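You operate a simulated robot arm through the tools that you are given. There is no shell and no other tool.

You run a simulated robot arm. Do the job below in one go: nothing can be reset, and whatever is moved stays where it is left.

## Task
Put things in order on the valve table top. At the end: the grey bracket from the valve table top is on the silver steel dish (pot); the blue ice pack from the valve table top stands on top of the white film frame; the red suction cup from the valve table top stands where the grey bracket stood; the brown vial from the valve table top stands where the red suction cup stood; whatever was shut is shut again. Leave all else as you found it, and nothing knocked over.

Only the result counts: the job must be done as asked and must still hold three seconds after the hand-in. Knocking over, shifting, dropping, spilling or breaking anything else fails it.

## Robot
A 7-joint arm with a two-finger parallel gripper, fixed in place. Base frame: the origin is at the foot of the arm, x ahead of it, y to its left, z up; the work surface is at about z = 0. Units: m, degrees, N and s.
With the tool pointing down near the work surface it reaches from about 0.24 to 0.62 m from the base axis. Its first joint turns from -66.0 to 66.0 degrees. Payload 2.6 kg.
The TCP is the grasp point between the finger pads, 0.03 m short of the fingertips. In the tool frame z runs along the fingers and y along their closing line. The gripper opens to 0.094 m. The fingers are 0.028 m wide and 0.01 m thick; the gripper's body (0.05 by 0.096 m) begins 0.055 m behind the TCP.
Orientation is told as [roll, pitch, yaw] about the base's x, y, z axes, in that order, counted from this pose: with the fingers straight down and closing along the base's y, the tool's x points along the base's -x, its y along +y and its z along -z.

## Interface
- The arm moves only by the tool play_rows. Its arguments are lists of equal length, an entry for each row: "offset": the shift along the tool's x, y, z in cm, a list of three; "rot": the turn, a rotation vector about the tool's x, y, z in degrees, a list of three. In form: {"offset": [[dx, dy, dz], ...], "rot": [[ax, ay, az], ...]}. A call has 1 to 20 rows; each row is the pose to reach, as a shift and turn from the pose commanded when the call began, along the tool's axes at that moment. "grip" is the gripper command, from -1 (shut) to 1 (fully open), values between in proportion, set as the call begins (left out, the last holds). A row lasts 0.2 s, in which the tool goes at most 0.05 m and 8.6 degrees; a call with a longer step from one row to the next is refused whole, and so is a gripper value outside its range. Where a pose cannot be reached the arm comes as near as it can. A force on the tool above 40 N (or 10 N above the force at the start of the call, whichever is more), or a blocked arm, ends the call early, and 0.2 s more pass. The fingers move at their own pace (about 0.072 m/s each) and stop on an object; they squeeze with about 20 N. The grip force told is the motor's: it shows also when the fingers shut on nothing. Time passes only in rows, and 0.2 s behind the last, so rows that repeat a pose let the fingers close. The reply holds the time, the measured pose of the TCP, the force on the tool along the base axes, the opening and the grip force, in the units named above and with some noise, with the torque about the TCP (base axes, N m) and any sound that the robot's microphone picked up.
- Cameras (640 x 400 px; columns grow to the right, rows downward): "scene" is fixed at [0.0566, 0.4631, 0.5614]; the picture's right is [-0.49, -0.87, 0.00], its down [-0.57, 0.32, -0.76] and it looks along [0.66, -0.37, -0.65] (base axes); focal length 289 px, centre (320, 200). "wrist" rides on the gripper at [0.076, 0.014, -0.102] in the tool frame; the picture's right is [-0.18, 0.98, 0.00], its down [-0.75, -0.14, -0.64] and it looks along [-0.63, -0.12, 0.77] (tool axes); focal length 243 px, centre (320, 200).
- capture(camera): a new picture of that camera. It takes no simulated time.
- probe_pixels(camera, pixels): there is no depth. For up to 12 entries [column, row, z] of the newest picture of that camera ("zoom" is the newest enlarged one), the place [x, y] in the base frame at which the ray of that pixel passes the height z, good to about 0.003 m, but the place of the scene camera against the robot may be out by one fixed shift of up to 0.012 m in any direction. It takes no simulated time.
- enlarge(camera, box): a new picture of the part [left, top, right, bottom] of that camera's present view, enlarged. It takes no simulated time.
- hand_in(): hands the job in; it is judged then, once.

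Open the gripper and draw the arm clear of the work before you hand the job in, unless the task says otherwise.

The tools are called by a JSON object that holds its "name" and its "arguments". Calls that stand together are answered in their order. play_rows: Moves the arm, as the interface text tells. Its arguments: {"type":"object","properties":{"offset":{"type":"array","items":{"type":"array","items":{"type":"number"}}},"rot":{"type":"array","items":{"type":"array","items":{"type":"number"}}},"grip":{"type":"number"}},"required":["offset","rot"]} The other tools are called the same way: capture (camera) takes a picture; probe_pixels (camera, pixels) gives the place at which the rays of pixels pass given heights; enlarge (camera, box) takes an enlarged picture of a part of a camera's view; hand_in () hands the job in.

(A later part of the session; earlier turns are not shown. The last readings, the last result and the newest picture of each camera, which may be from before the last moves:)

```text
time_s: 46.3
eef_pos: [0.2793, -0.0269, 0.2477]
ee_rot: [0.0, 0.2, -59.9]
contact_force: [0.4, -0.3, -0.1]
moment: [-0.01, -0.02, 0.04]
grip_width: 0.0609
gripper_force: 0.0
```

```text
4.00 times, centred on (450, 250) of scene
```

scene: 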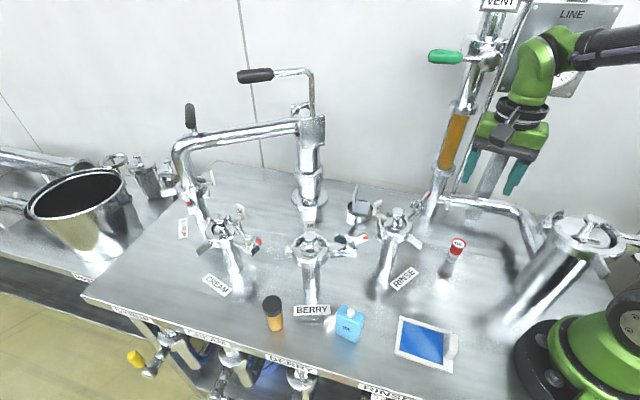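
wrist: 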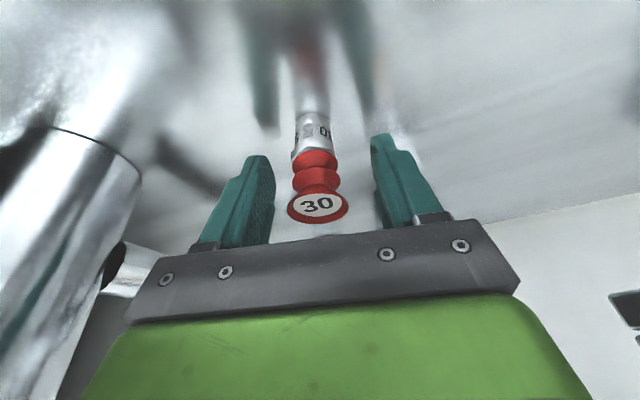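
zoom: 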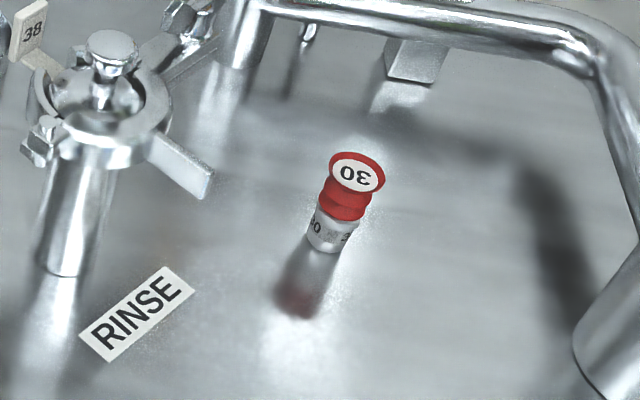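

The cup stands where the bracket was. Next the vial: I travel at height to about (0.30,0.38,0.28), turning to yaw 0, and look.

{"name": "play_rows", "arguments": {"offset": [[1.5, 1, -3.5], [4.5, 3, -3.5], [7.7, 5, -3.5], [10.9, 7.1, -3.5], [14.1, 9.1, -3.5], [17.3, 11.2, -3.5], [20.5, 13.3, -3.5], [23.7, 15.4, -3.5], [26.9, 17.5, -3.5], [30.1, 19.5, -3.5], [34.2, 22.1, -3.5], [34.2, 22.1, -3.5]], "rot": [[0, 0, 0], [0, 0, -7.5], [0, 0, -15], [0, 0, -22.5], [0, 0, -30], [0, 0, -37.5], [0, 0, -45], [0, 0, -52.5], [0, 0, -60], [0, 0, -60], [0, 0, -60], [0, 0, -60]]}}

{"name": "capture", "arguments": {"camera": "wrist"}}

{"name": "enlarge", "arguments": {"camera": "wrist", "box": [220, 0, 420, 150]}}

{"name": "capture", "arguments": {"camera": "scene"}}

```text
time_s: 48.9
eef_pos: [0.2976, 0.381, 0.2813]
ee_rot: [0.0, 0.0, 0.1]
contact_force: [0.5, 0.5, 0.7]
moment: [-0.02, 0.0, 0.03]
grip_width: 0.0614
gripper_force: 0.0
```

```text
taken
```

wrist: 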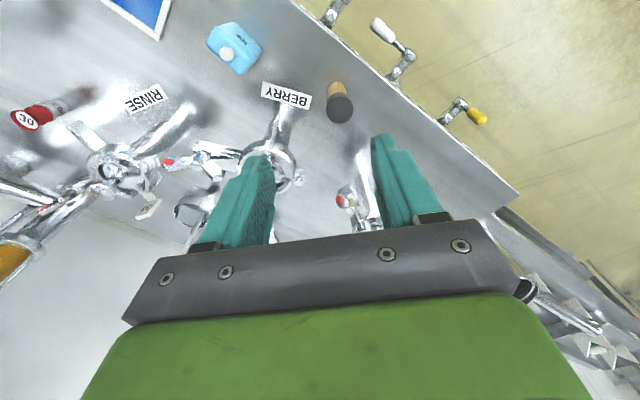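

```text
2.67 times, centred on (320, 75) of wrist
```

zoom: 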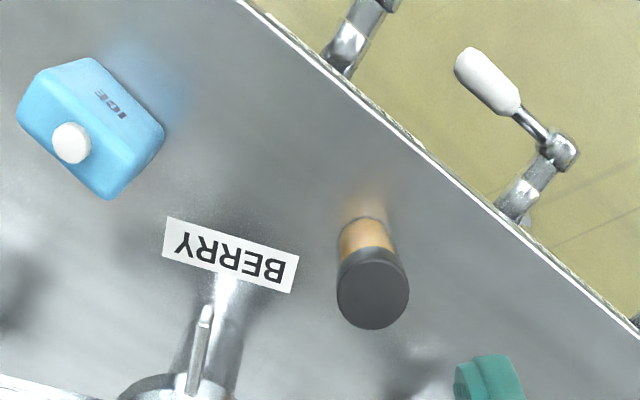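

```text
taken
```

scene: 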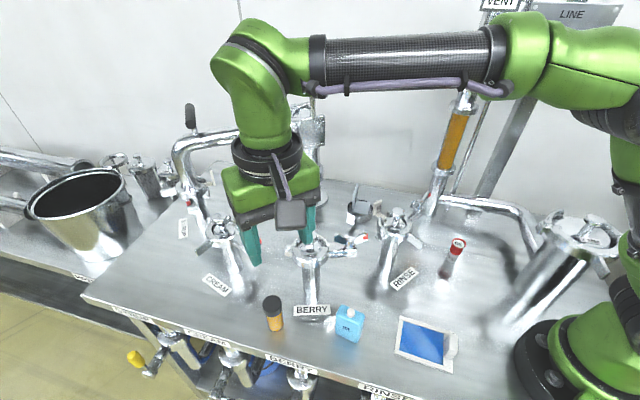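

{"name": "probe_pixels", "arguments": {"camera": "wrist", "pixels": [[340.6, 108.75, 0.06], [340.6, 108.75, 0.07], [340.6, 108.75, 0.08], [336.9, 81, 0.0], [328, 90, 0.0], [345.5, 90, 0.0], [276, 120, 0.14], [282, 150, 0.14], [320, 27, 0.0], [420, 110, 0.0], [470, 140, 0]]}}

{"name": "probe_pixels", "arguments": {"camera": "scene", "pixels": [[271, 301, 0.06], [271, 301, 0.07], [271, 301, 0.08], [276.5, 331, 0.0]]}}

{"name": "enlarge", "arguments": {"camera": "scene", "box": [240, 280, 380, 370]}}

```text
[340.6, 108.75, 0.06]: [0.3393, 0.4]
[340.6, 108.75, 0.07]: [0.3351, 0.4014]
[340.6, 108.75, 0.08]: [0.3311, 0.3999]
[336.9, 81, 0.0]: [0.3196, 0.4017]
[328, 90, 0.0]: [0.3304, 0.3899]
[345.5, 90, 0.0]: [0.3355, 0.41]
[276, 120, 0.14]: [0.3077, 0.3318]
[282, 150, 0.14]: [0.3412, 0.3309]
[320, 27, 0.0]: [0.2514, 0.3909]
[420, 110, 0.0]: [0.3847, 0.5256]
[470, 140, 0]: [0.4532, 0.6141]
```

```text
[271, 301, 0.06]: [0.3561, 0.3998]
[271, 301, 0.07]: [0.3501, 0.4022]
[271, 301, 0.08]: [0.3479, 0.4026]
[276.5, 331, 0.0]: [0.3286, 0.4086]
```

```text
4.44 times, centred on (310, 325) of scene
```

zoom: 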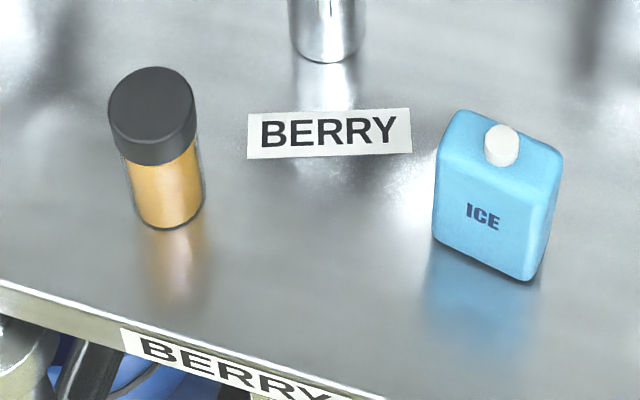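

Vial centre ≈(0.332,0.4005), height ≈0.077. I go above it, turning to yaw -30° so the hand clears BERRY's lever, then tilt as before.

{"name": "play_rows", "arguments": {"offset": [[-1, 0.5, 2], [-2, 1, 4], [-3.44, 1.95, 7], [-3.44, 1.95, 10], [-3.44, 1.95, 10]], "rot": [[0, 0, 8], [0, 0, 16], [0, 0, 24], [0, 0, 30], [0, 0, 30]]}}

{"name": "play_rows", "arguments": {"offset": [[0, 0, 0], [0, 0, 0], [0, 0, 0], [0, 0, 3], [0, 0, 3]], "rot": [[0, -6, 0], [0, -12, 0], [0, -18, 0], [0, -18, 0], [0, -18, 0]]}}

{"name": "capture", "arguments": {"camera": "wrist"}}

{"name": "capture", "arguments": {"camera": "scene"}}

```text
time_s: 50.1
eef_pos: [0.3334, 0.3997, 0.1815]
ee_rot: [-0.1, 0.0, -30.1]
contact_force: [0.6, -0.2, -0.2]
moment: [-0.02, 0.0, -0.01]
grip_width: 0.0612
gripper_force: 0.1
```

```text
time_s: 51.3
eef_pos: [0.3327, 0.4015, 0.1513]
ee_rot: [0.2, -18.1, -29.9]
contact_force: [0.3, -0.6, -0.5]
moment: [-0.03, 0.03, 0.02]
grip_width: 0.0612
gripper_force: 0.0
```

```text
taken
```

wrist: 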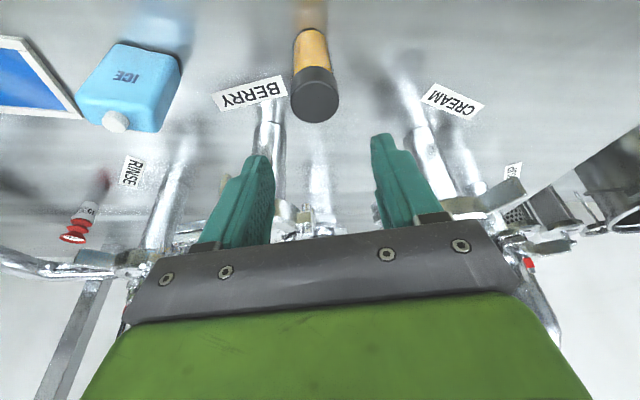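

```text
taken
```

scene: 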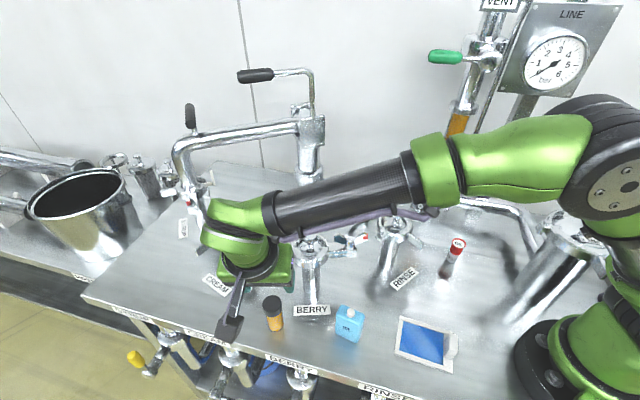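

{"name": "enlarge", "arguments": {"camera": "wrist", "box": [260, 10, 370, 140]}}

{"name": "probe_pixels", "arguments": {"camera": "wrist", "pixels": [[315, 100, 0.07], [315, 100, 0.075], [315, 100, 0.08], [311, 29, 0.0], [298, 33, 0.0], [325, 33, 0.0]]}}

```text
3.08 times, centred on (315, 75) of wrist
```

zoom: 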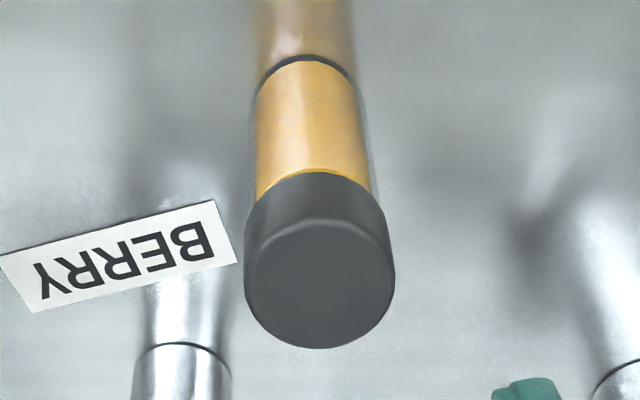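

```text
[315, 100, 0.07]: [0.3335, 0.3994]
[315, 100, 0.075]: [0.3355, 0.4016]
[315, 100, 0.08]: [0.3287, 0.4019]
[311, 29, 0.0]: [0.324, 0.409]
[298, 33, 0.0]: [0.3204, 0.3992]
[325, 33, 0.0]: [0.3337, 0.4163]
```

Vial axis ≈(0.3345,0.4005), cap ≈3.5 cm wide, height ≈0.07. Lowering vertically to TCP z≈0.05.

{"name": "play_rows", "arguments": {"offset": [[0.8, 0, 3.2], [1.8, 0, 6.4], [2.4, 0, 8.2], [2.92, 0, 9.67], [2.92, 0, 9.67]], "rot": [[0, 0, 0], [0, 0, 0], [0, 0, 0], [0, 0, 0], [0, 0, 0]]}}

{"name": "capture", "arguments": {"camera": "wrist"}}

{"name": "capture", "arguments": {"camera": "scene"}}

```text
time_s: 52.5
eef_pos: [0.3352, 0.4008, 0.05]
ee_rot: [0.0, -18.0, -29.8]
contact_force: [-0.1, -0.1, -0.5]
moment: [0.01, 0.0, 0.0]
grip_width: 0.0613
gripper_force: 0.0
```

```text
taken
```

wrist: 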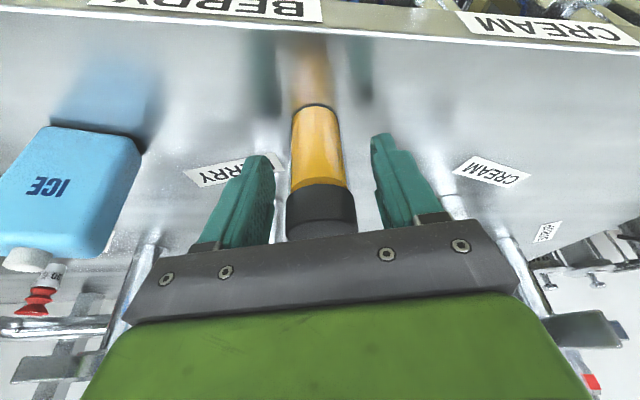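

```text
taken
```

scene: 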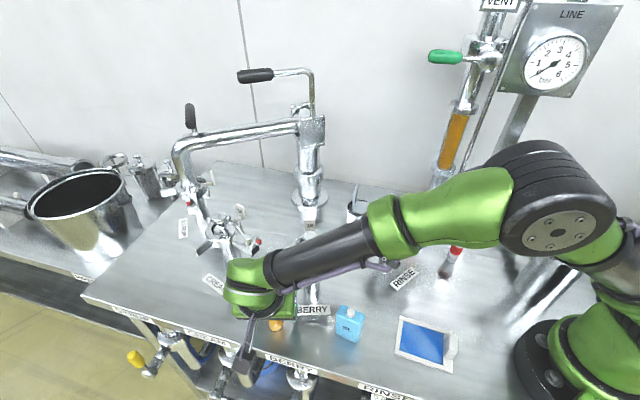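

Vial sits between the fingers with no contact. Closing.

{"name": "play_rows", "arguments": {"offset": [[0, 0, 0], [0, 0, 0], [0, 0, 0], [0, 0, 0]], "rot": [[0, 0, 0], [0, 0, 0], [0, 0, 0], [0, 0, 0]], "grip": -1}}

{"name": "capture", "arguments": {"camera": "wrist"}}

```text
time_s: 53.5
eef_pos: [0.3356, 0.4006, 0.0507]
ee_rot: [0.0, -18.1, -29.9]
contact_force: [-0.8, 0.5, -0.2]
moment: [0.0, 0.01, -0.04]
grip_width: 0.0366
gripper_force: 19.6
```

```text
taken
```

wrist: 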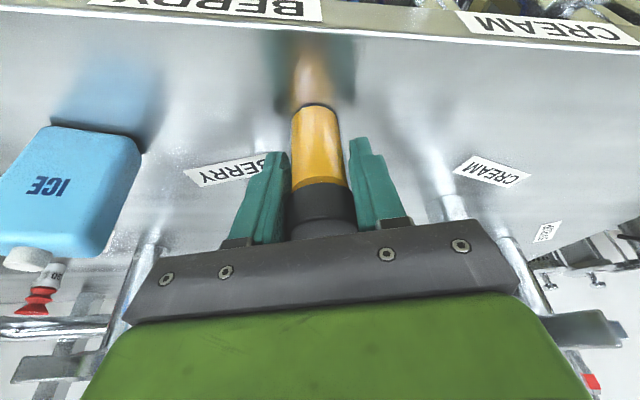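

Held (3.7 cm). Lifting straight up 22 cm.

{"name": "play_rows", "arguments": {"offset": [[-0.31, 0, -0.95], [-1.24, 0, -3.8], [-2.6, 0, -8], [-3.95, 0, -12.2], [-5.3, 0, -16.4], [-6.8, 0, -20.9], [-6.8, 0, -20.9]], "rot": [[0, 0, 0], [0, 0, 0], [0, 0, 0], [0, 0, 0], [0, 0, 0], [0, 0, 0], [0, 0, 0]]}}

{"name": "capture", "arguments": {"camera": "scene"}}

{"name": "capture", "arguments": {"camera": "wrist"}}

```text
time_s: 55.1
eef_pos: [0.3356, 0.3997, 0.272]
ee_rot: [-0.1, -18.0, -29.9]
contact_force: [0.0, 0.1, -1.1]
moment: [0.0, 0.01, 0.0]
grip_width: 0.0365
gripper_force: 19.7
```

```text
taken
```

scene: 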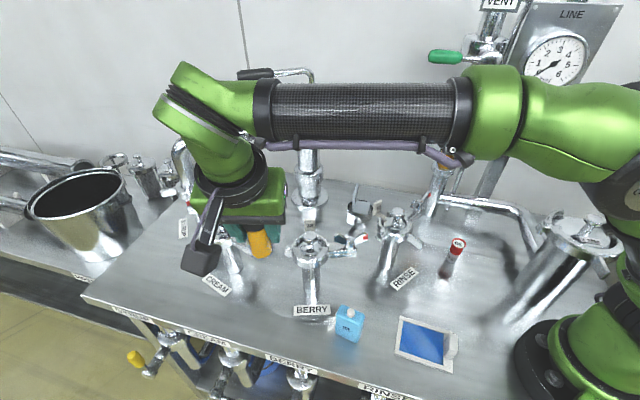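

```text
taken
```

wrist: 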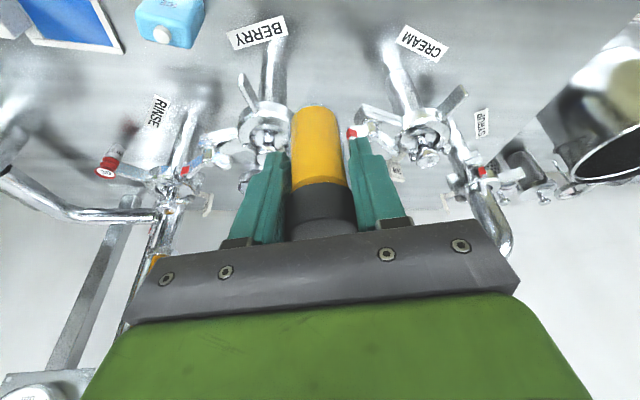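

Vial is upright in the hand. I carry it toward the suction cup's old place while turning +82° (first half).

{"name": "play_rows", "arguments": {"offset": [[-0.84, -0.55, 0.27], [-1.68, -1.11, 0.55], [-2.52, -1.66, 0.82], [-3.36, -2.22, 1.09], [-4.2, -2.77, 1.37], [-5.05, -3.32, 1.64], [-5.89, -3.88, 1.91], [-6.73, -4.43, 2.18], [-7.57, -4.99, 2.46], [-8.41, -5.54, 2.73], [-8.41, -5.54, 2.73]], "rot": [[-2.55, 0, -7.85], [-5.1, 0, -15.69], [-7.65, 0, -23.54], [-10.2, 0, -31.38], [-12.75, 0, -39.23], [-15.3, 0, -47.08], [-17.85, 0, -54.92], [-20.4, 0, -62.77], [-22.95, 0, -70.61], [-25.5, 0, -78.46], [-25.5, 0, -78.46]]}}

{"name": "capture", "arguments": {"camera": "scene"}}

```text
time_s: 57.5
eef_pos: [0.3837, 0.3088, 0.2711]
ee_rot: [0.1, -18.0, 52.7]
contact_force: [0.2, 0.1, -0.1]
moment: [0.05, 0.02, 0.03]
grip_width: 0.0361
gripper_force: 20.5
```

```text
taken
```

scene: 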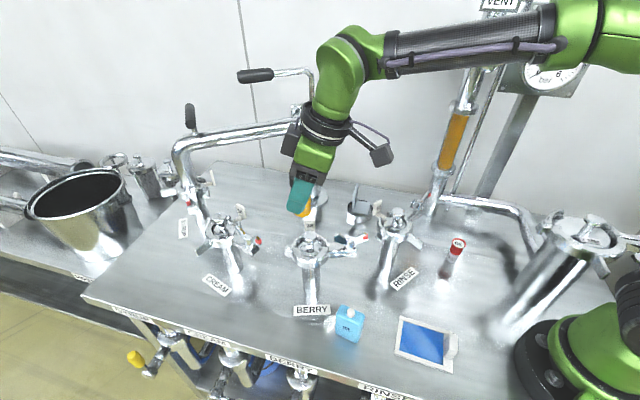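

Second half of the carry to above (0.4335,0.216), yaw 135°.

{"name": "play_rows", "arguments": {"offset": [[0.41, -0.96, -0.13], [0.83, -1.92, -0.27], [1.24, -2.87, -0.4], [1.66, -3.83, -0.54], [2.07, -4.79, -0.67], [2.49, -5.75, -0.81], [2.9, -6.71, -0.94], [3.32, -7.66, -1.08], [3.73, -8.62, -1.21], [4.15, -9.58, -1.35], [4.15, -9.58, -1.35]], "rot": [[-2.54, 0, -7.83], [-5.09, 0, -15.65], [-7.63, 0, -23.48], [-10.17, 0, -31.3], [-12.72, 0, -39.13], [-15.26, 0, -46.96], [-17.8, 0, -54.78], [-20.34, 0, -62.6], [-22.89, 0, -70.44], [-25.43, 0, -78.27], [-25.43, 0, -78.27]]}}

{"name": "capture", "arguments": {"camera": "scene"}}

{"name": "capture", "arguments": {"camera": "wrist"}}

```text
time_s: 59.9
eef_pos: [0.4337, 0.2142, 0.2698]
ee_rot: [0.0, -18.0, 135.1]
contact_force: [-0.1, 0.4, -0.6]
moment: [0.03, 0.04, -0.01]
grip_width: 0.0363
gripper_force: 20.1
```

```text
taken
```

scene: 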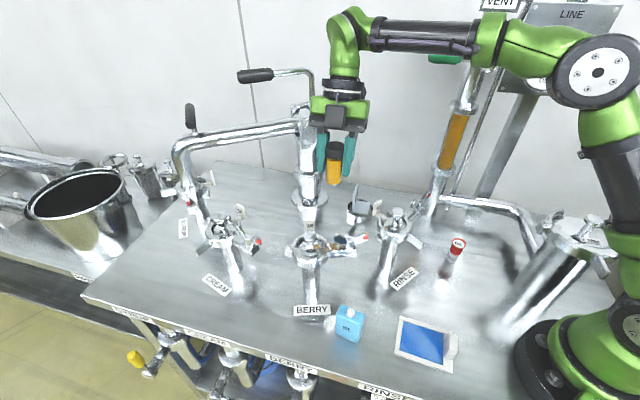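

```text
taken
```

wrist: 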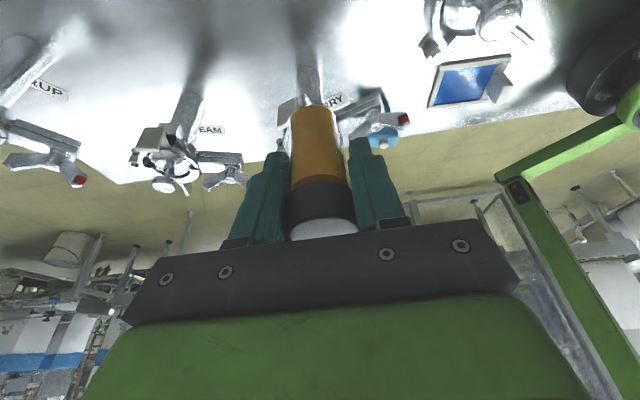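

Above the target place. Lowering 20 cm vertically with a ~1.5 mm y correction.

{"name": "play_rows", "arguments": {"offset": [[1.14, -0.11, 3.8], [2.37, -0.11, 7.61], [3.61, -0.11, 11.41], [4.84, -0.11, 15.2], [5.6, -0.11, 17.6], [6.07, -0.11, 19.0], [6.07, -0.11, 19.0]], "rot": [[0, 0, 0], [0, 0, 0], [0, 0, 0], [0, 0, 0], [0, 0, 0], [0, 0, 0], [0, 0, 0]]}}

{"name": "enlarge", "arguments": {"camera": "scene", "box": [280, 160, 400, 280]}}

```text
time_s: 61.5
eef_pos: [0.4338, 0.2163, 0.0716]
ee_rot: [0.0, -18.0, 134.8]
contact_force: [-0.3, 0.3, -0.8]
moment: [0.03, 0.0, 0.02]
grip_width: 0.0361
gripper_force: 20.2
```

```text
3.33 times, centred on (340, 220) of scene
```

zoom: 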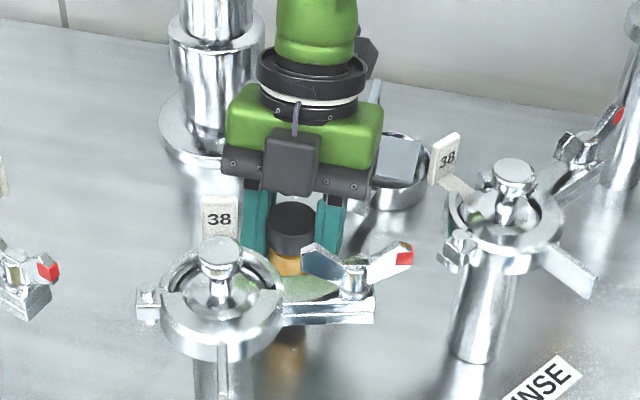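

Clear. Lowering the last 2 cm to just above contact (TCP ≈0.052), then a touch further.

{"name": "play_rows", "arguments": {"offset": [[0.31, 0, 0.95], [0.53, 0, 1.62], [0.6, 0, 1.86], [0.6, 0, 1.86]], "rot": [[0, 0, 0], [0, 0, 0], [0, 0, 0], [0, 0, 0]]}}

{"name": "play_rows", "arguments": {"offset": [[0.03, 0, 0.08], [0.05, 0, 0.14], [0.05, 0, 0.14]], "rot": [[0, 0, 0], [0, 0, 0], [0, 0, 0]]}}

```text
time_s: 62.5
eef_pos: [0.4321, 0.2165, 0.0526]
ee_rot: [0.0, -18.0, 134.9]
contact_force: [-0.3, 0.2, -0.3]
moment: [-0.02, -0.03, 0.01]
grip_width: 0.0358
gripper_force: 20.0
```

```text
time_s: 63.3
eef_pos: [0.4336, 0.2179, 0.0507]
ee_rot: [-0.3, -18.0, 135.0]
contact_force: [-0.5, 3.2, 8.8]
moment: [0.04, 0.07, -0.02]
grip_width: 0.0358
gripper_force: 20.4
```

Touching the table (9 N). Releasing.

{"name": "play_rows", "arguments": {"offset": [[0, 0, 0], [0, 0, 0], [0, 0, 0]], "rot": [[0, 0, 0], [0, 0, 0], [0, 0, 0]], "grip": 0.3}}

{"name": "play_rows", "arguments": {"offset": [[-0.31, 0, -0.95], [-1.24, 0, -3.8], [-2.6, 0, -8], [-3.95, 0, -12.2], [-5.3, 0, -16.4], [-6.65, 0, -20.45], [-6.65, 0, -20.45]], "rot": [[0, 0, 0], [0, 0, 0], [0, 0, 0], [0, 0, 0], [0, 0, 0], [0, 0, 0], [0, 0, 0]]}}

{"name": "capture", "arguments": {"camera": "scene"}}

{"name": "enlarge", "arguments": {"camera": "scene", "box": [280, 160, 400, 280]}}

{"name": "capture", "arguments": {"camera": "wrist"}}

```text
time_s: 64.1
eef_pos: [0.4324, 0.217, 0.0498]
ee_rot: [0.0, -18.0, 134.8]
contact_force: [0.0, -0.4, -0.1]
moment: [-0.01, 0.0, -0.03]
grip_width: 0.0611
gripper_force: 0.0
```

```text
time_s: 65.7
eef_pos: [0.4349, 0.2159, 0.2656]
ee_rot: [-0.1, -18.1, 135.0]
contact_force: [1.0, 0.0, -0.5]
moment: [0.03, 0.02, 0.02]
grip_width: 0.0611
gripper_force: 0.0
```

```text
taken
```

scene: 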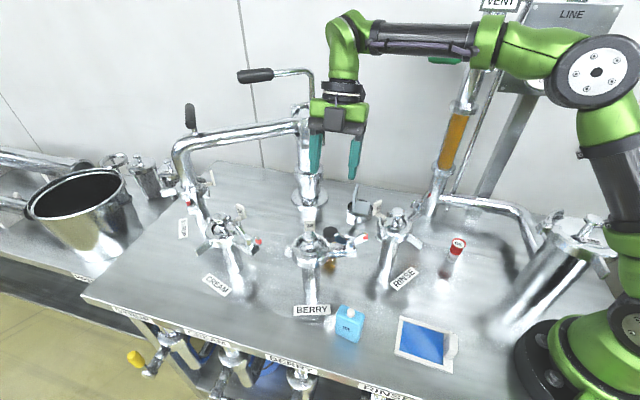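

```text
3.33 times, centred on (340, 220) of scene
```

zoom: 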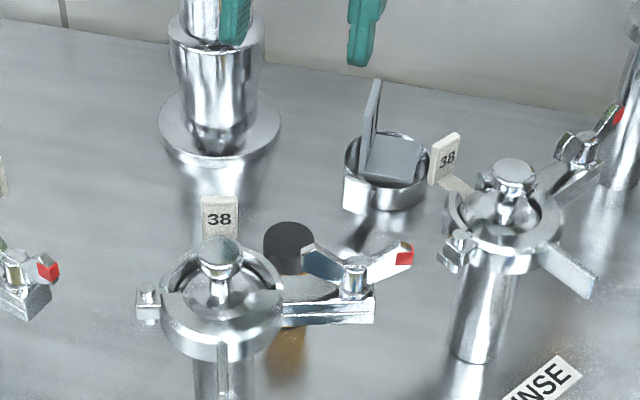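

```text
taken
```

wrist: 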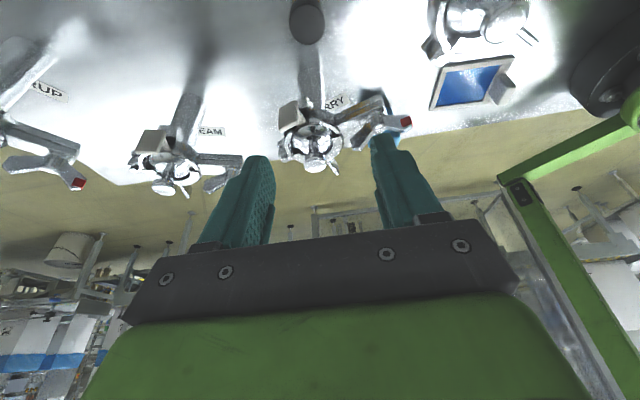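

Vial stands in place. Now the ice pack: I untilt and go to about (0.30,0.25,0.28), yaw 135°, to view both the ice pack and the frame.

{"name": "play_rows", "arguments": {"offset": [[-2, 1.2, 0.35], [-4, 2.4, 0.75], [-6, 3.6, 1.15], [-8, 4.8, 1.55], [-10, 6, 1.9], [-11.8, 7.14, 2.27], [-11.8, 7.14, 2.27]], "rot": [[0, 3, 0], [0, 6, 0], [0, 9, 0], [0, 12, 0], [0, 15, 0], [0, 18, 0], [0, 18, 0]]}}

{"name": "capture", "arguments": {"camera": "wrist"}}

{"name": "enlarge", "arguments": {"camera": "wrist", "box": [220, 0, 560, 200]}}

```text
time_s: 67.3
eef_pos: [0.2987, 0.2513, 0.2802]
ee_rot: [-0.1, 0.0, 134.9]
contact_force: [0.4, 0.1, -0.2]
moment: [0.02, -0.03, 0.02]
grip_width: 0.061
gripper_force: 0.1
```

```text
taken
```

wrist: 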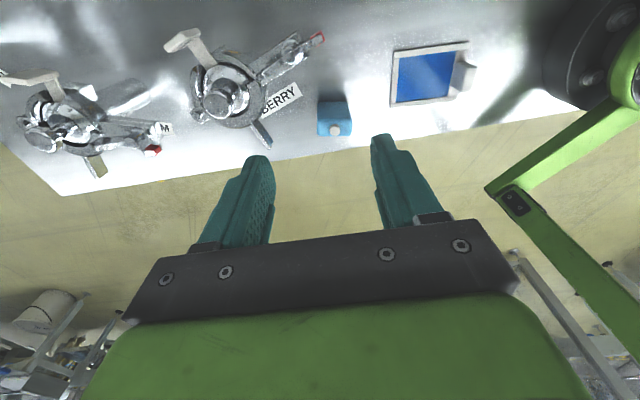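

```text
1.88 times, centred on (390, 100) of wrist
```

zoom: 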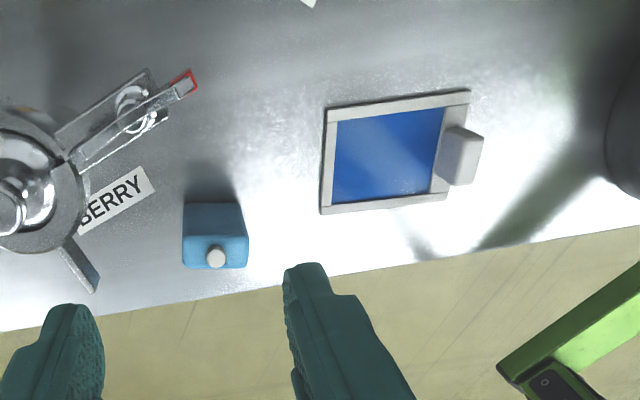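

{"name": "enlarge", "arguments": {"camera": "wrist", "box": [290, 80, 380, 150]}}

{"name": "probe_pixels", "arguments": {"camera": "wrist", "pixels": [[393.7, 50.5, 0.005], [469.8, 41.5, 0.005], [457.6, 100, 0.005], [390, 106.9, 0.005], [317.1, 102.7, 0], [349, 101.6, 0], [318, 119.7, 0.06], [350.6, 119.1, 0.06], [319.3, 137.2, 0.06], [351.7, 136.2, 0.06], [334.7, 130.3, 0.065]]}}

{"name": "enlarge", "arguments": {"camera": "wrist", "box": [380, 30, 490, 120]}}

```text
5.71 times, centred on (335, 115) of wrist
```

zoom: 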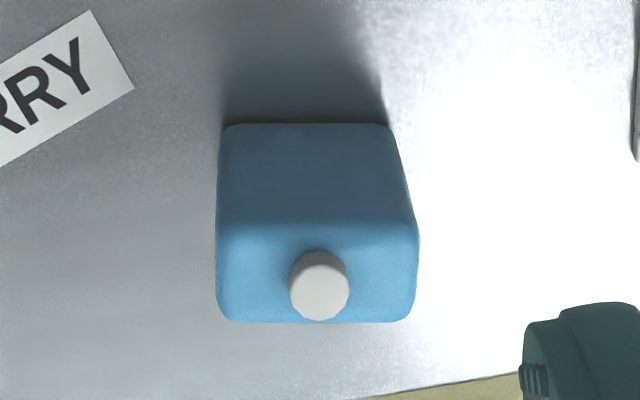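

```text
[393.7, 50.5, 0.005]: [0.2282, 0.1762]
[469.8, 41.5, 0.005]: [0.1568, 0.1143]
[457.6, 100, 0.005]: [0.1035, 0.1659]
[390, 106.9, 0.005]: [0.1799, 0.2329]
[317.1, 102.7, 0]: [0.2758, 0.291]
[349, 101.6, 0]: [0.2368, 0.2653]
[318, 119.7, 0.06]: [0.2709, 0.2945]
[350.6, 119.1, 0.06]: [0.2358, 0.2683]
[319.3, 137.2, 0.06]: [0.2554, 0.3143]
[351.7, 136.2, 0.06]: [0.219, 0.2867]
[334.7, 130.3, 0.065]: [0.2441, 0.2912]
```

```text
4.44 times, centred on (435, 75) of wrist
```

zoom: 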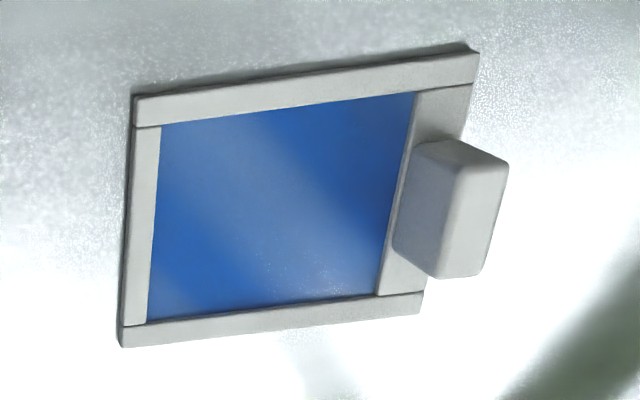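

Ice pack: centre ≈(0.246,0.2905), ~4.6×2.6 cm, ~6 cm tall, long side at ~35°. The frame's film centre is ≈(0.176,0.18). I go above the pack at yaw 125° (closing along its long side).

{"name": "play_rows", "arguments": {"offset": [[-2.2, 0.3, 0], [-4.4, 0.6, 2], [-6.5, 0.95, 5], [-6.5, 0.95, 9], [-6.5, 0.95, 9]], "rot": [[0, 0, 3], [0, 0, 6], [0, 0, 10], [0, 0, 10], [0, 0, 10]], "grip": 0.85}}

{"name": "capture", "arguments": {"camera": "wrist"}}

{"name": "enlarge", "arguments": {"camera": "wrist", "box": [260, 20, 390, 140]}}

{"name": "capture", "arguments": {"camera": "scene"}}

```text
time_s: 68.5
eef_pos: [0.2463, 0.2897, 0.1906]
ee_rot: [0.0, -0.1, 124.9]
contact_force: [-0.7, -0.6, -0.3]
moment: [0.01, 0.04, -0.01]
grip_width: 0.0867
gripper_force: 0.1
```

```text
taken
```

wrist: 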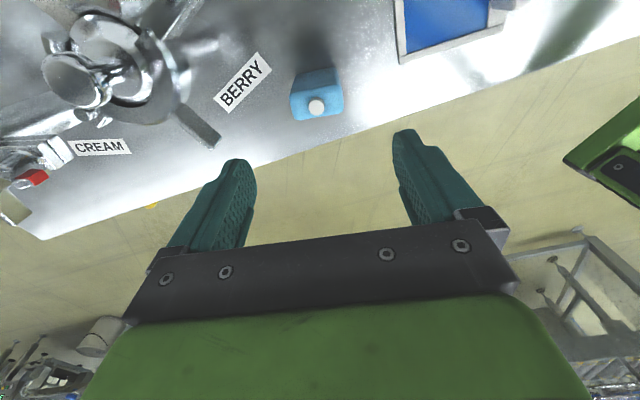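

```text
3.33 times, centred on (325, 80) of wrist
```

zoom: 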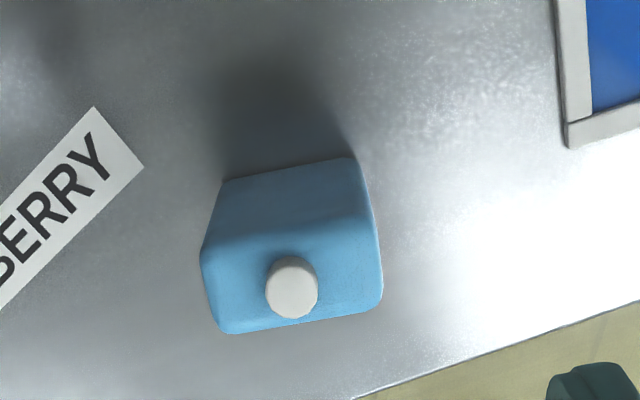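

```text
taken
```

scene: 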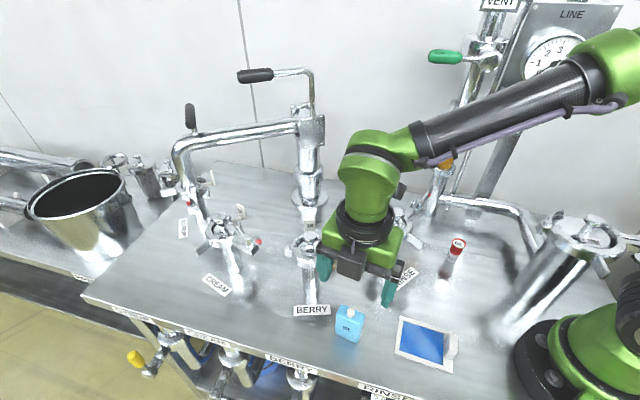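

{"name": "probe_pixels", "arguments": {"camera": "wrist", "pixels": [[296.2, 74.6, 0], [334, 67.4, 0], [296.5, 119.6, 0.055], [343.6, 110.6, 0.055], [289.9, 95, 0.055], [340, 85.4, 0.055], [296.5, 119.6, 0.065], [343.6, 110.6, 0.065], [289.9, 95, 0.065], [340, 85.4, 0.065], [316.6, 107, 0.065], [316.6, 107, 0.075]]}}

```text
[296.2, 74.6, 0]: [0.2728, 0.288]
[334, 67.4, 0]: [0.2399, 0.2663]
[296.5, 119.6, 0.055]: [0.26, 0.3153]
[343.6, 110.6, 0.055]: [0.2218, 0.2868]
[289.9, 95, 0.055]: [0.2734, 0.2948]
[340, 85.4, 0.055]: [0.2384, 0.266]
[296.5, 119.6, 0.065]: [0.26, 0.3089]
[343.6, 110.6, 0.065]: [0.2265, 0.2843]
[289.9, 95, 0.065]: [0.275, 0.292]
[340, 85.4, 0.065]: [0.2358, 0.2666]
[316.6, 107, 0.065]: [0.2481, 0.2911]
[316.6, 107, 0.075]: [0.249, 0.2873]
```

Pack centre ≈(0.2485,0.2885), side at 36°. Descending to TCP z=0.06 (tips at 0.03).

{"name": "play_rows", "arguments": {"offset": [[0.22, -0.11, 4], [0.22, -0.11, 8], [0.22, -0.11, 11], [0.22, -0.11, 13.1], [0.22, -0.11, 13.1]], "rot": [[0, 0, -1], [0, 0, -1], [0, 0, -1], [0, 0, -1], [0, 0, -1]]}}

{"name": "capture", "arguments": {"camera": "wrist"}}

{"name": "capture", "arguments": {"camera": "scene"}}

```text
time_s: 69.7
eef_pos: [0.2479, 0.2882, 0.0591]
ee_rot: [-0.1, 0.0, 125.9]
contact_force: [-1.4, 0.3, 0.4]
moment: [0.02, -0.03, 0.02]
grip_width: 0.087
gripper_force: 0.0
```

```text
taken
```

wrist: 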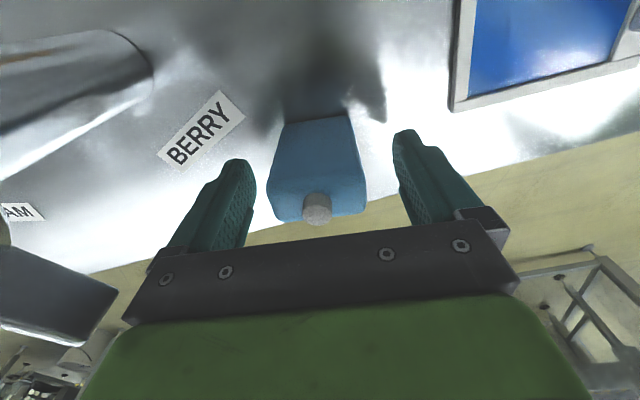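

```text
taken
```

scene: 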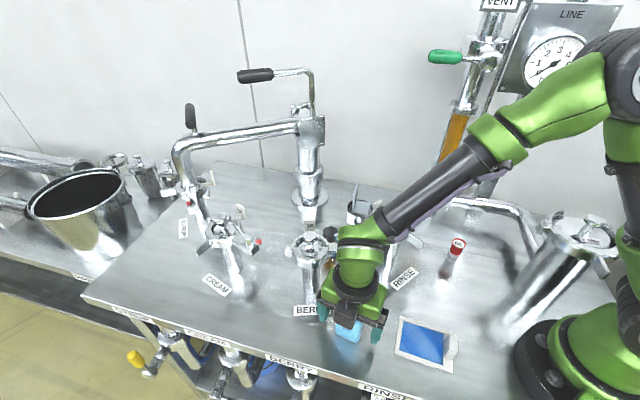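

Aligned. Closing on the ice pack.

{"name": "play_rows", "arguments": {"offset": [[0, 0, 0], [0, 0, 0], [0, 0, 0], [0, 0, 0], [0, 0, 0]], "rot": [[0, 0, 0], [0, 0, 0], [0, 0, 0], [0, 0, 0], [0, 0, 0]], "grip": -1}}

{"name": "capture", "arguments": {"camera": "wrist"}}

```text
time_s: 70.9
eef_pos: [0.2472, 0.2885, 0.0596]
ee_rot: [0.1, 0.0, 125.9]
contact_force: [1.0, -0.3, 0.6]
moment: [0.01, -0.03, 0.0]
grip_width: 0.0517
gripper_force: 20.3
```

```text
taken
```

wrist: 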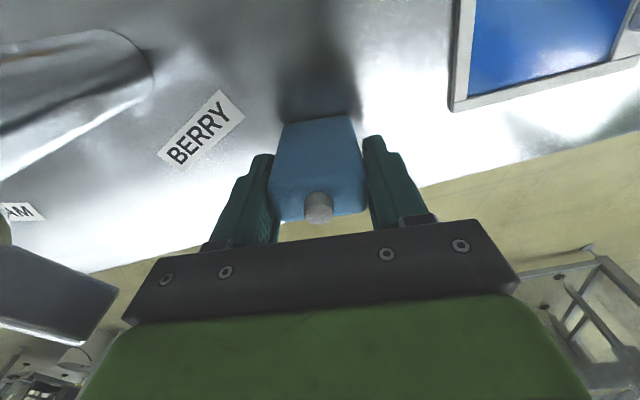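

Held. Lifting 10 cm and moving over the frame's film at (0.176,0.18), turning to align with the frame.

{"name": "play_rows", "arguments": {"offset": [[0, 0, -2], [0, 0, -6], [0, 0, -10], [1.1, 3, -10], [2.2, 6, -10], [3.4, 9, -10], [4.58, 12.16, -10], [4.58, 12.16, -10]], "rot": [[0, 0, 0], [0, 0, 0], [0, 0, 0], [0, 0, -1.5], [0, 0, -3], [0, 0, -4], [0, 0, -5], [0, 0, -5]]}}

{"name": "capture", "arguments": {"camera": "wrist"}}

{"name": "capture", "arguments": {"camera": "scene"}}

```text
time_s: 72.7
eef_pos: [0.1793, 0.1798, 0.16]
ee_rot: [0.0, -0.1, 130.9]
contact_force: [0.4, 0.2, -0.5]
moment: [-0.04, -0.01, 0.01]
grip_width: 0.0518
gripper_force: 20.2
```

```text
taken
```

wrist: 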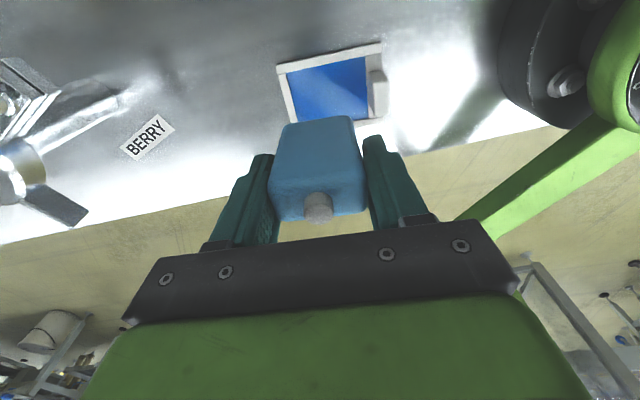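

```text
taken
```

scene: 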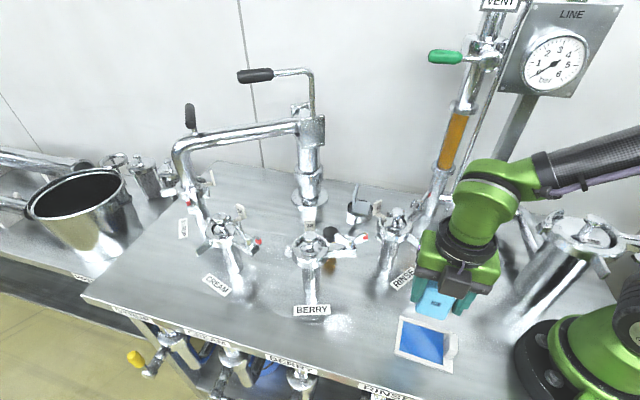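

{"name": "enlarge", "arguments": {"camera": "wrist", "box": [260, 30, 410, 150]}}

```text
3.33 times, centred on (335, 90) of wrist
```

zoom: 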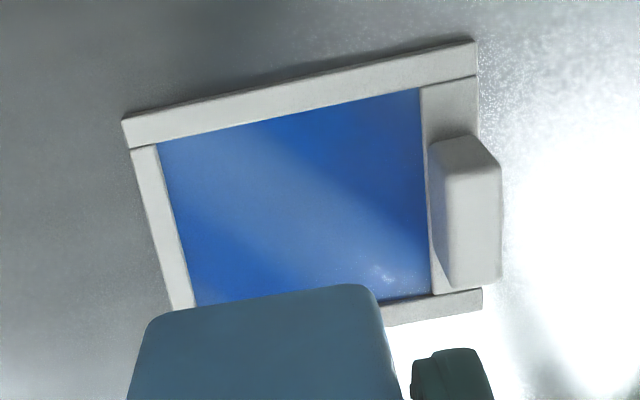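

{"name": "probe_pixels", "arguments": {"camera": "zoom", "pixels": [[160, 143, 0.005], [420, 88, 0.005], [431, 293, 0.005], [197, 305, 0.005], [122, 120, 0.002], [475, 40, 0.002], [482, 310, 0.002], [430, 150, 0.006], [440, 285, 0.006], [447, 174, 0.03], [500, 170, 0.03]]}}

```text
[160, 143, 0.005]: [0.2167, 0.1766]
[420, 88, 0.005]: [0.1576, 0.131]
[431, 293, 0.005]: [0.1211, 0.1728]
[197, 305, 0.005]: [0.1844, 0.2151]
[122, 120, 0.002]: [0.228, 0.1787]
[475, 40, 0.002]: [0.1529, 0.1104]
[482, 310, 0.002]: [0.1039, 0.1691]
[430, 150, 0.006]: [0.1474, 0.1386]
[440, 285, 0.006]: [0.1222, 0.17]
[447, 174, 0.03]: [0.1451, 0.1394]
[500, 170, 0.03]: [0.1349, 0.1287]
```

Film centre ≈(0.170,0.174), film ≈7.5×5.5 cm. I adjust to (0.1747,0.1775) and lower to just above the film.

{"name": "play_rows", "arguments": {"offset": [[-0.13, 0.5, 0], [-0.13, 0.5, 3], [-0.13, 0.5, 6], [-0.13, 0.5, 8.3], [-0.13, 0.5, 8.3]], "rot": [[0, 0, 0], [0, 0, 1], [0, 0, 1.5], [0, 0, 1.5], [0, 0, 1.5]]}}

{"name": "capture", "arguments": {"camera": "wrist"}}

{"name": "capture", "arguments": {"camera": "scene"}}

{"name": "enlarge", "arguments": {"camera": "scene", "box": [380, 270, 500, 390]}}

```text
time_s: 73.9
eef_pos: [0.1728, 0.1779, 0.0744]
ee_rot: [0.0, 0.0, 129.5]
contact_force: [-0.3, 0.4, -1.9]
moment: [0.02, 0.01, -0.02]
grip_width: 0.0516
gripper_force: 19.5
```

```text
taken
```

wrist: 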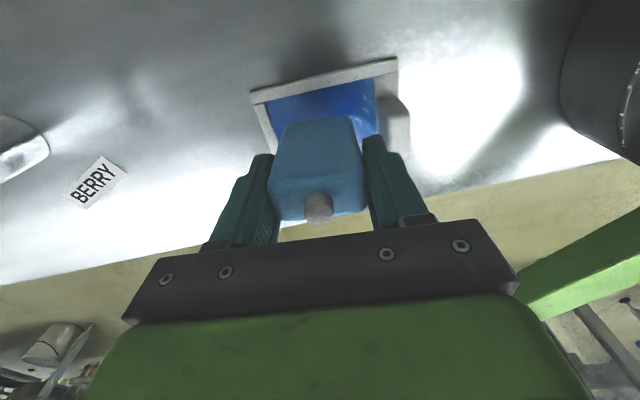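

```text
taken
```

scene: 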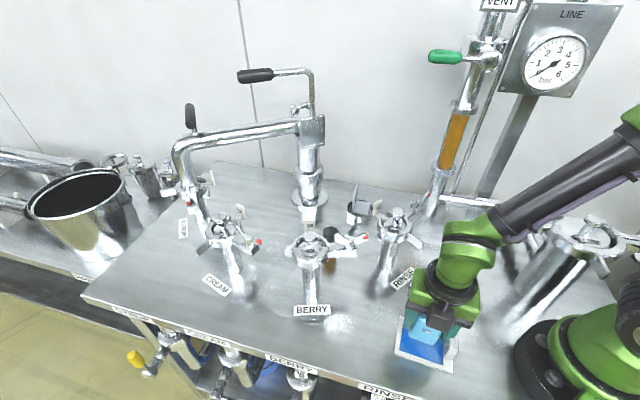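

```text
3.33 times, centred on (440, 330) of scene
```

zoom: 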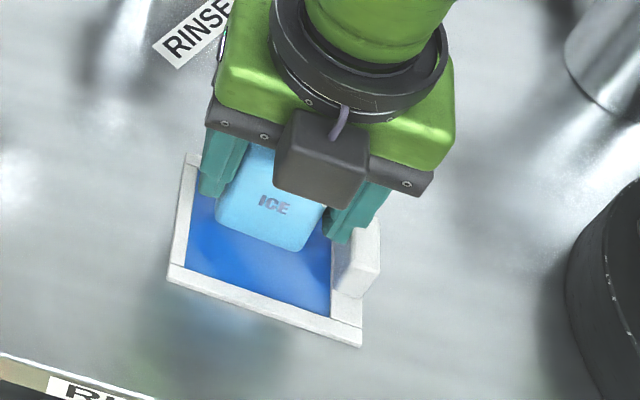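

Pack is centred over the film. Lowering slowly until contact.

{"name": "play_rows", "arguments": {"offset": [[0, 0, 0.4], [0, 0, 0.7], [0, 0, 0.7]], "rot": [[0, 0, 0], [0, 0, 0], [0, 0, 0]]}}

{"name": "play_rows", "arguments": {"offset": [[0, 0, 0.15], [0, 0, 0.3], [0, 0, 0.3]], "rot": [[0, 0, 0], [0, 0, 0], [0, 0, 0]]}}

```text
time_s: 74.7
eef_pos: [0.1735, 0.1778, 0.0688]
ee_rot: [-0.1, -0.1, 129.4]
contact_force: [0.0, 0.6, -0.5]
moment: [0.01, 0.0, 0.02]
grip_width: 0.0515
gripper_force: 19.4
```

```text
time_s: 75.5
eef_pos: [0.1733, 0.178, 0.0671]
ee_rot: [-0.1, 0.0, 129.4]
contact_force: [0.7, -1.3, -1.2]
moment: [0.02, -0.02, -0.01]
grip_width: 0.0515
gripper_force: 20.2
```

{"name": "play_rows", "arguments": {"offset": [[0, 0, 0.15], [0, 0, 0.25], [0, 0, 0.25]], "rot": [[0, 0, 0], [0, 0, 0], [0, 0, 0]]}}

```text
time_s: 76.3
eef_pos: [0.1725, 0.1777, 0.0642]
ee_rot: [-0.1, 0.1, 129.5]
contact_force: [-0.8, -1.9, 15.1]
moment: [-0.1, -0.03, 0.0]
grip_width: 0.0515
gripper_force: 20.2
```

Contact (15 N) with the film surface at ≈0.005. Opening slightly to release.

{"name": "play_rows", "arguments": {"offset": [[0, 0, -0.05], [0, 0, -0.1], [0, 0, -0.1]], "rot": [[0, 0, 0], [0, 0, 0], [0, 0, 0]], "grip": 0.28}}

{"name": "capture", "arguments": {"camera": "wrist"}}

{"name": "enlarge", "arguments": {"camera": "scene", "box": [380, 270, 500, 390]}}

```text
time_s: 77.1
eef_pos: [0.1726, 0.1772, 0.064]
ee_rot: [0.0, 0.0, 129.4]
contact_force: [-0.2, 0.4, 0.5]
moment: [0.01, -0.02, 0.03]
grip_width: 0.0603
gripper_force: 0.0
```

```text
taken
```

wrist: 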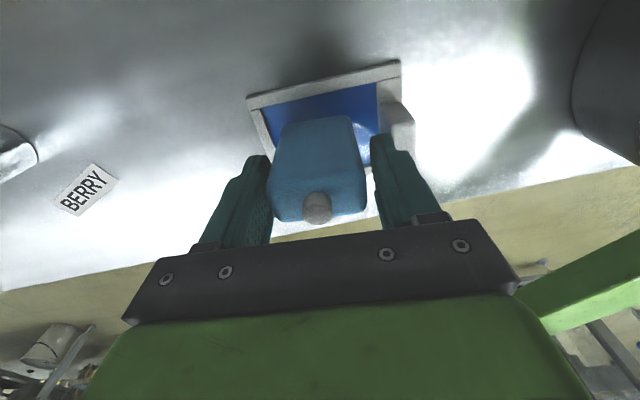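

```text
3.33 times, centred on (440, 330) of scene
```

zoom: 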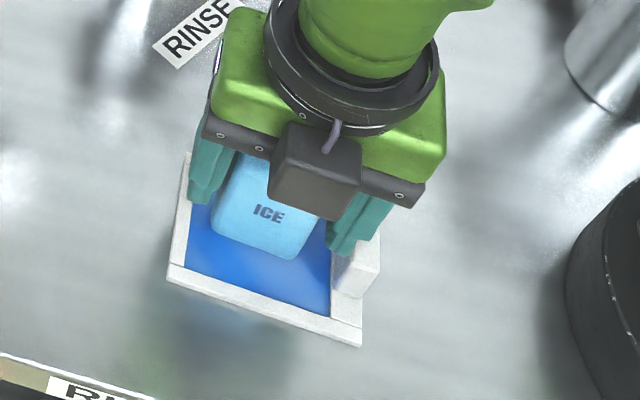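

Released, standing on the film. I raise straight up and check.

{"name": "play_rows", "arguments": {"offset": [[0, 0, -1], [0, 0, -4], [0, 0, -8], [0, 0, -12], [0, 0, -16], [-2, -3, -18], [-4, -6, -20], [-4, -6, -20]], "rot": [[0, 0, 0], [0, 0, 0], [0, 0, 0], [0, 0, 0], [0, 0, 0], [0, 0, 0], [0, 0, 0], [0, 0, 0]]}}

{"name": "capture", "arguments": {"camera": "wrist"}}

{"name": "capture", "arguments": {"camera": "scene"}}

{"name": "enlarge", "arguments": {"camera": "scene", "box": [380, 270, 500, 390]}}

{"name": "enlarge", "arguments": {"camera": "scene", "box": [280, 160, 400, 280]}}

```text
time_s: 78.9
eef_pos: [0.1938, 0.248, 0.2645]
ee_rot: [0.0, -0.1, 129.4]
contact_force: [0.2, 0.2, 0.0]
moment: [-0.01, -0.02, 0.0]
grip_width: 0.06
gripper_force: 0.2
```

```text
taken
```

wrist: 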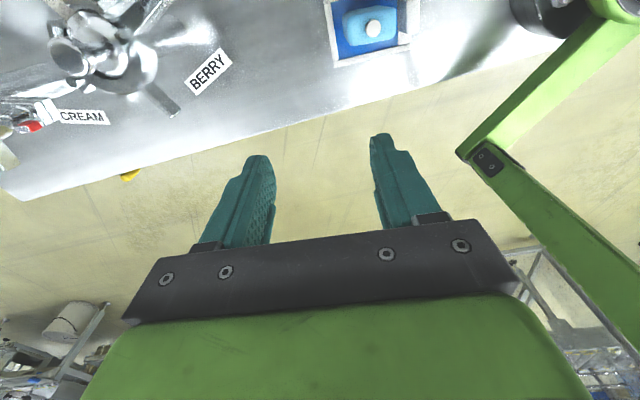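

```text
taken
```

scene: 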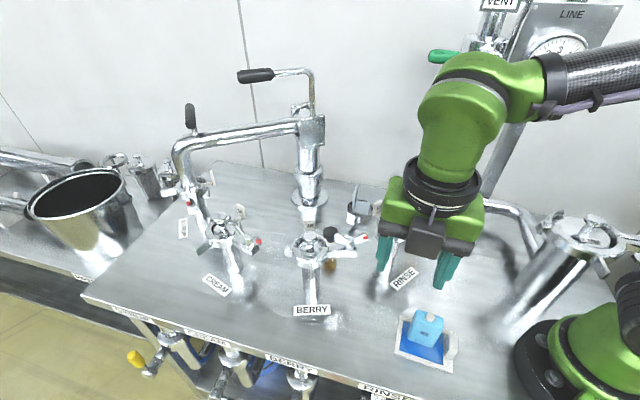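

```text
3.33 times, centred on (440, 330) of scene
```

zoom: 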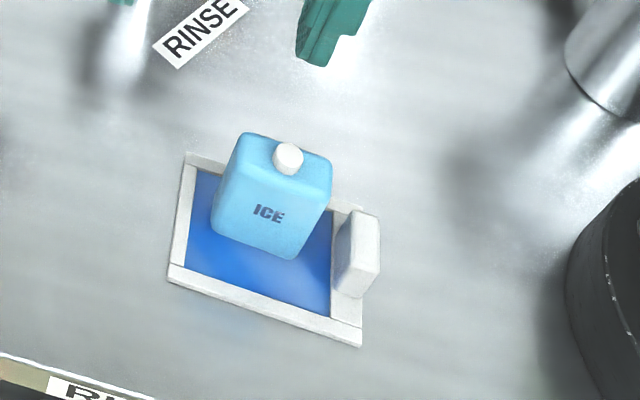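

```text
3.33 times, centred on (340, 220) of scene
```

zoom: 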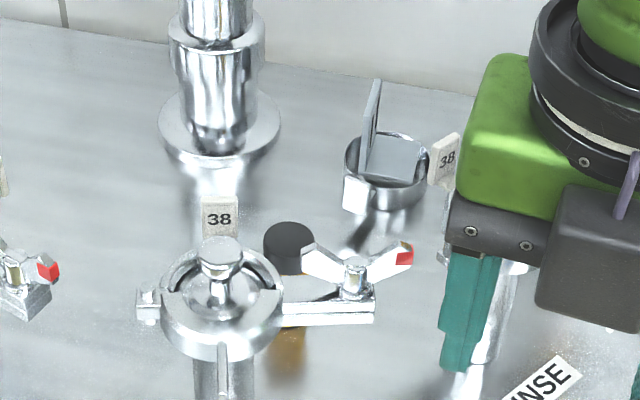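

All four items are placed. I want a clear wrist view of the pack on the frame, so I move the hand to about (0.25,0.16,0.27).

{"name": "play_rows", "arguments": {"offset": [[3, 0, 0], [6, 0.5, 0], [9.5, 1.2, 0], [9.5, 1.2, 0]], "rot": [[0, 0, 0], [0, 0, 0], [0, 0, 0], [0, 0, 0]]}}

{"name": "capture", "arguments": {"camera": "wrist"}}

{"name": "enlarge", "arguments": {"camera": "wrist", "box": [320, 0, 480, 130]}}

```text
time_s: 79.9
eef_pos: [0.244, 0.1652, 0.265]
ee_rot: [0.0, 0.0, 129.4]
contact_force: [0.1, -0.3, -0.2]
moment: [0.01, -0.01, -0.02]
grip_width: 0.0599
gripper_force: 0.0
```

```text
taken
```

wrist: 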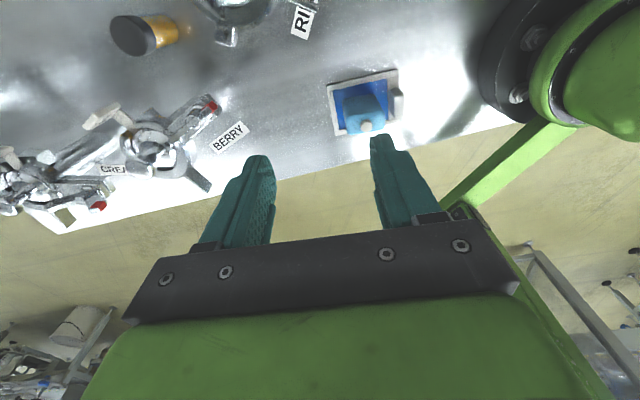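

```text
3.08 times, centred on (400, 65) of wrist
```

zoom: 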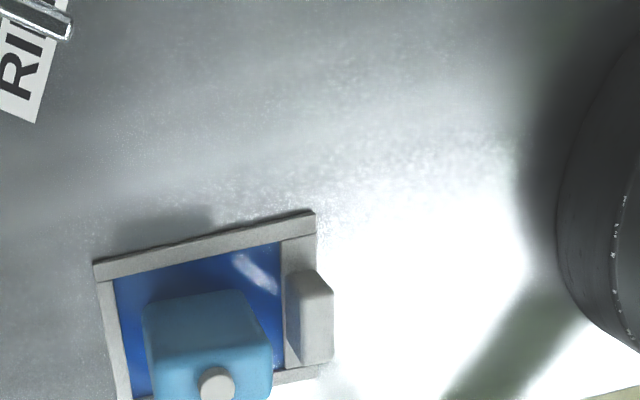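

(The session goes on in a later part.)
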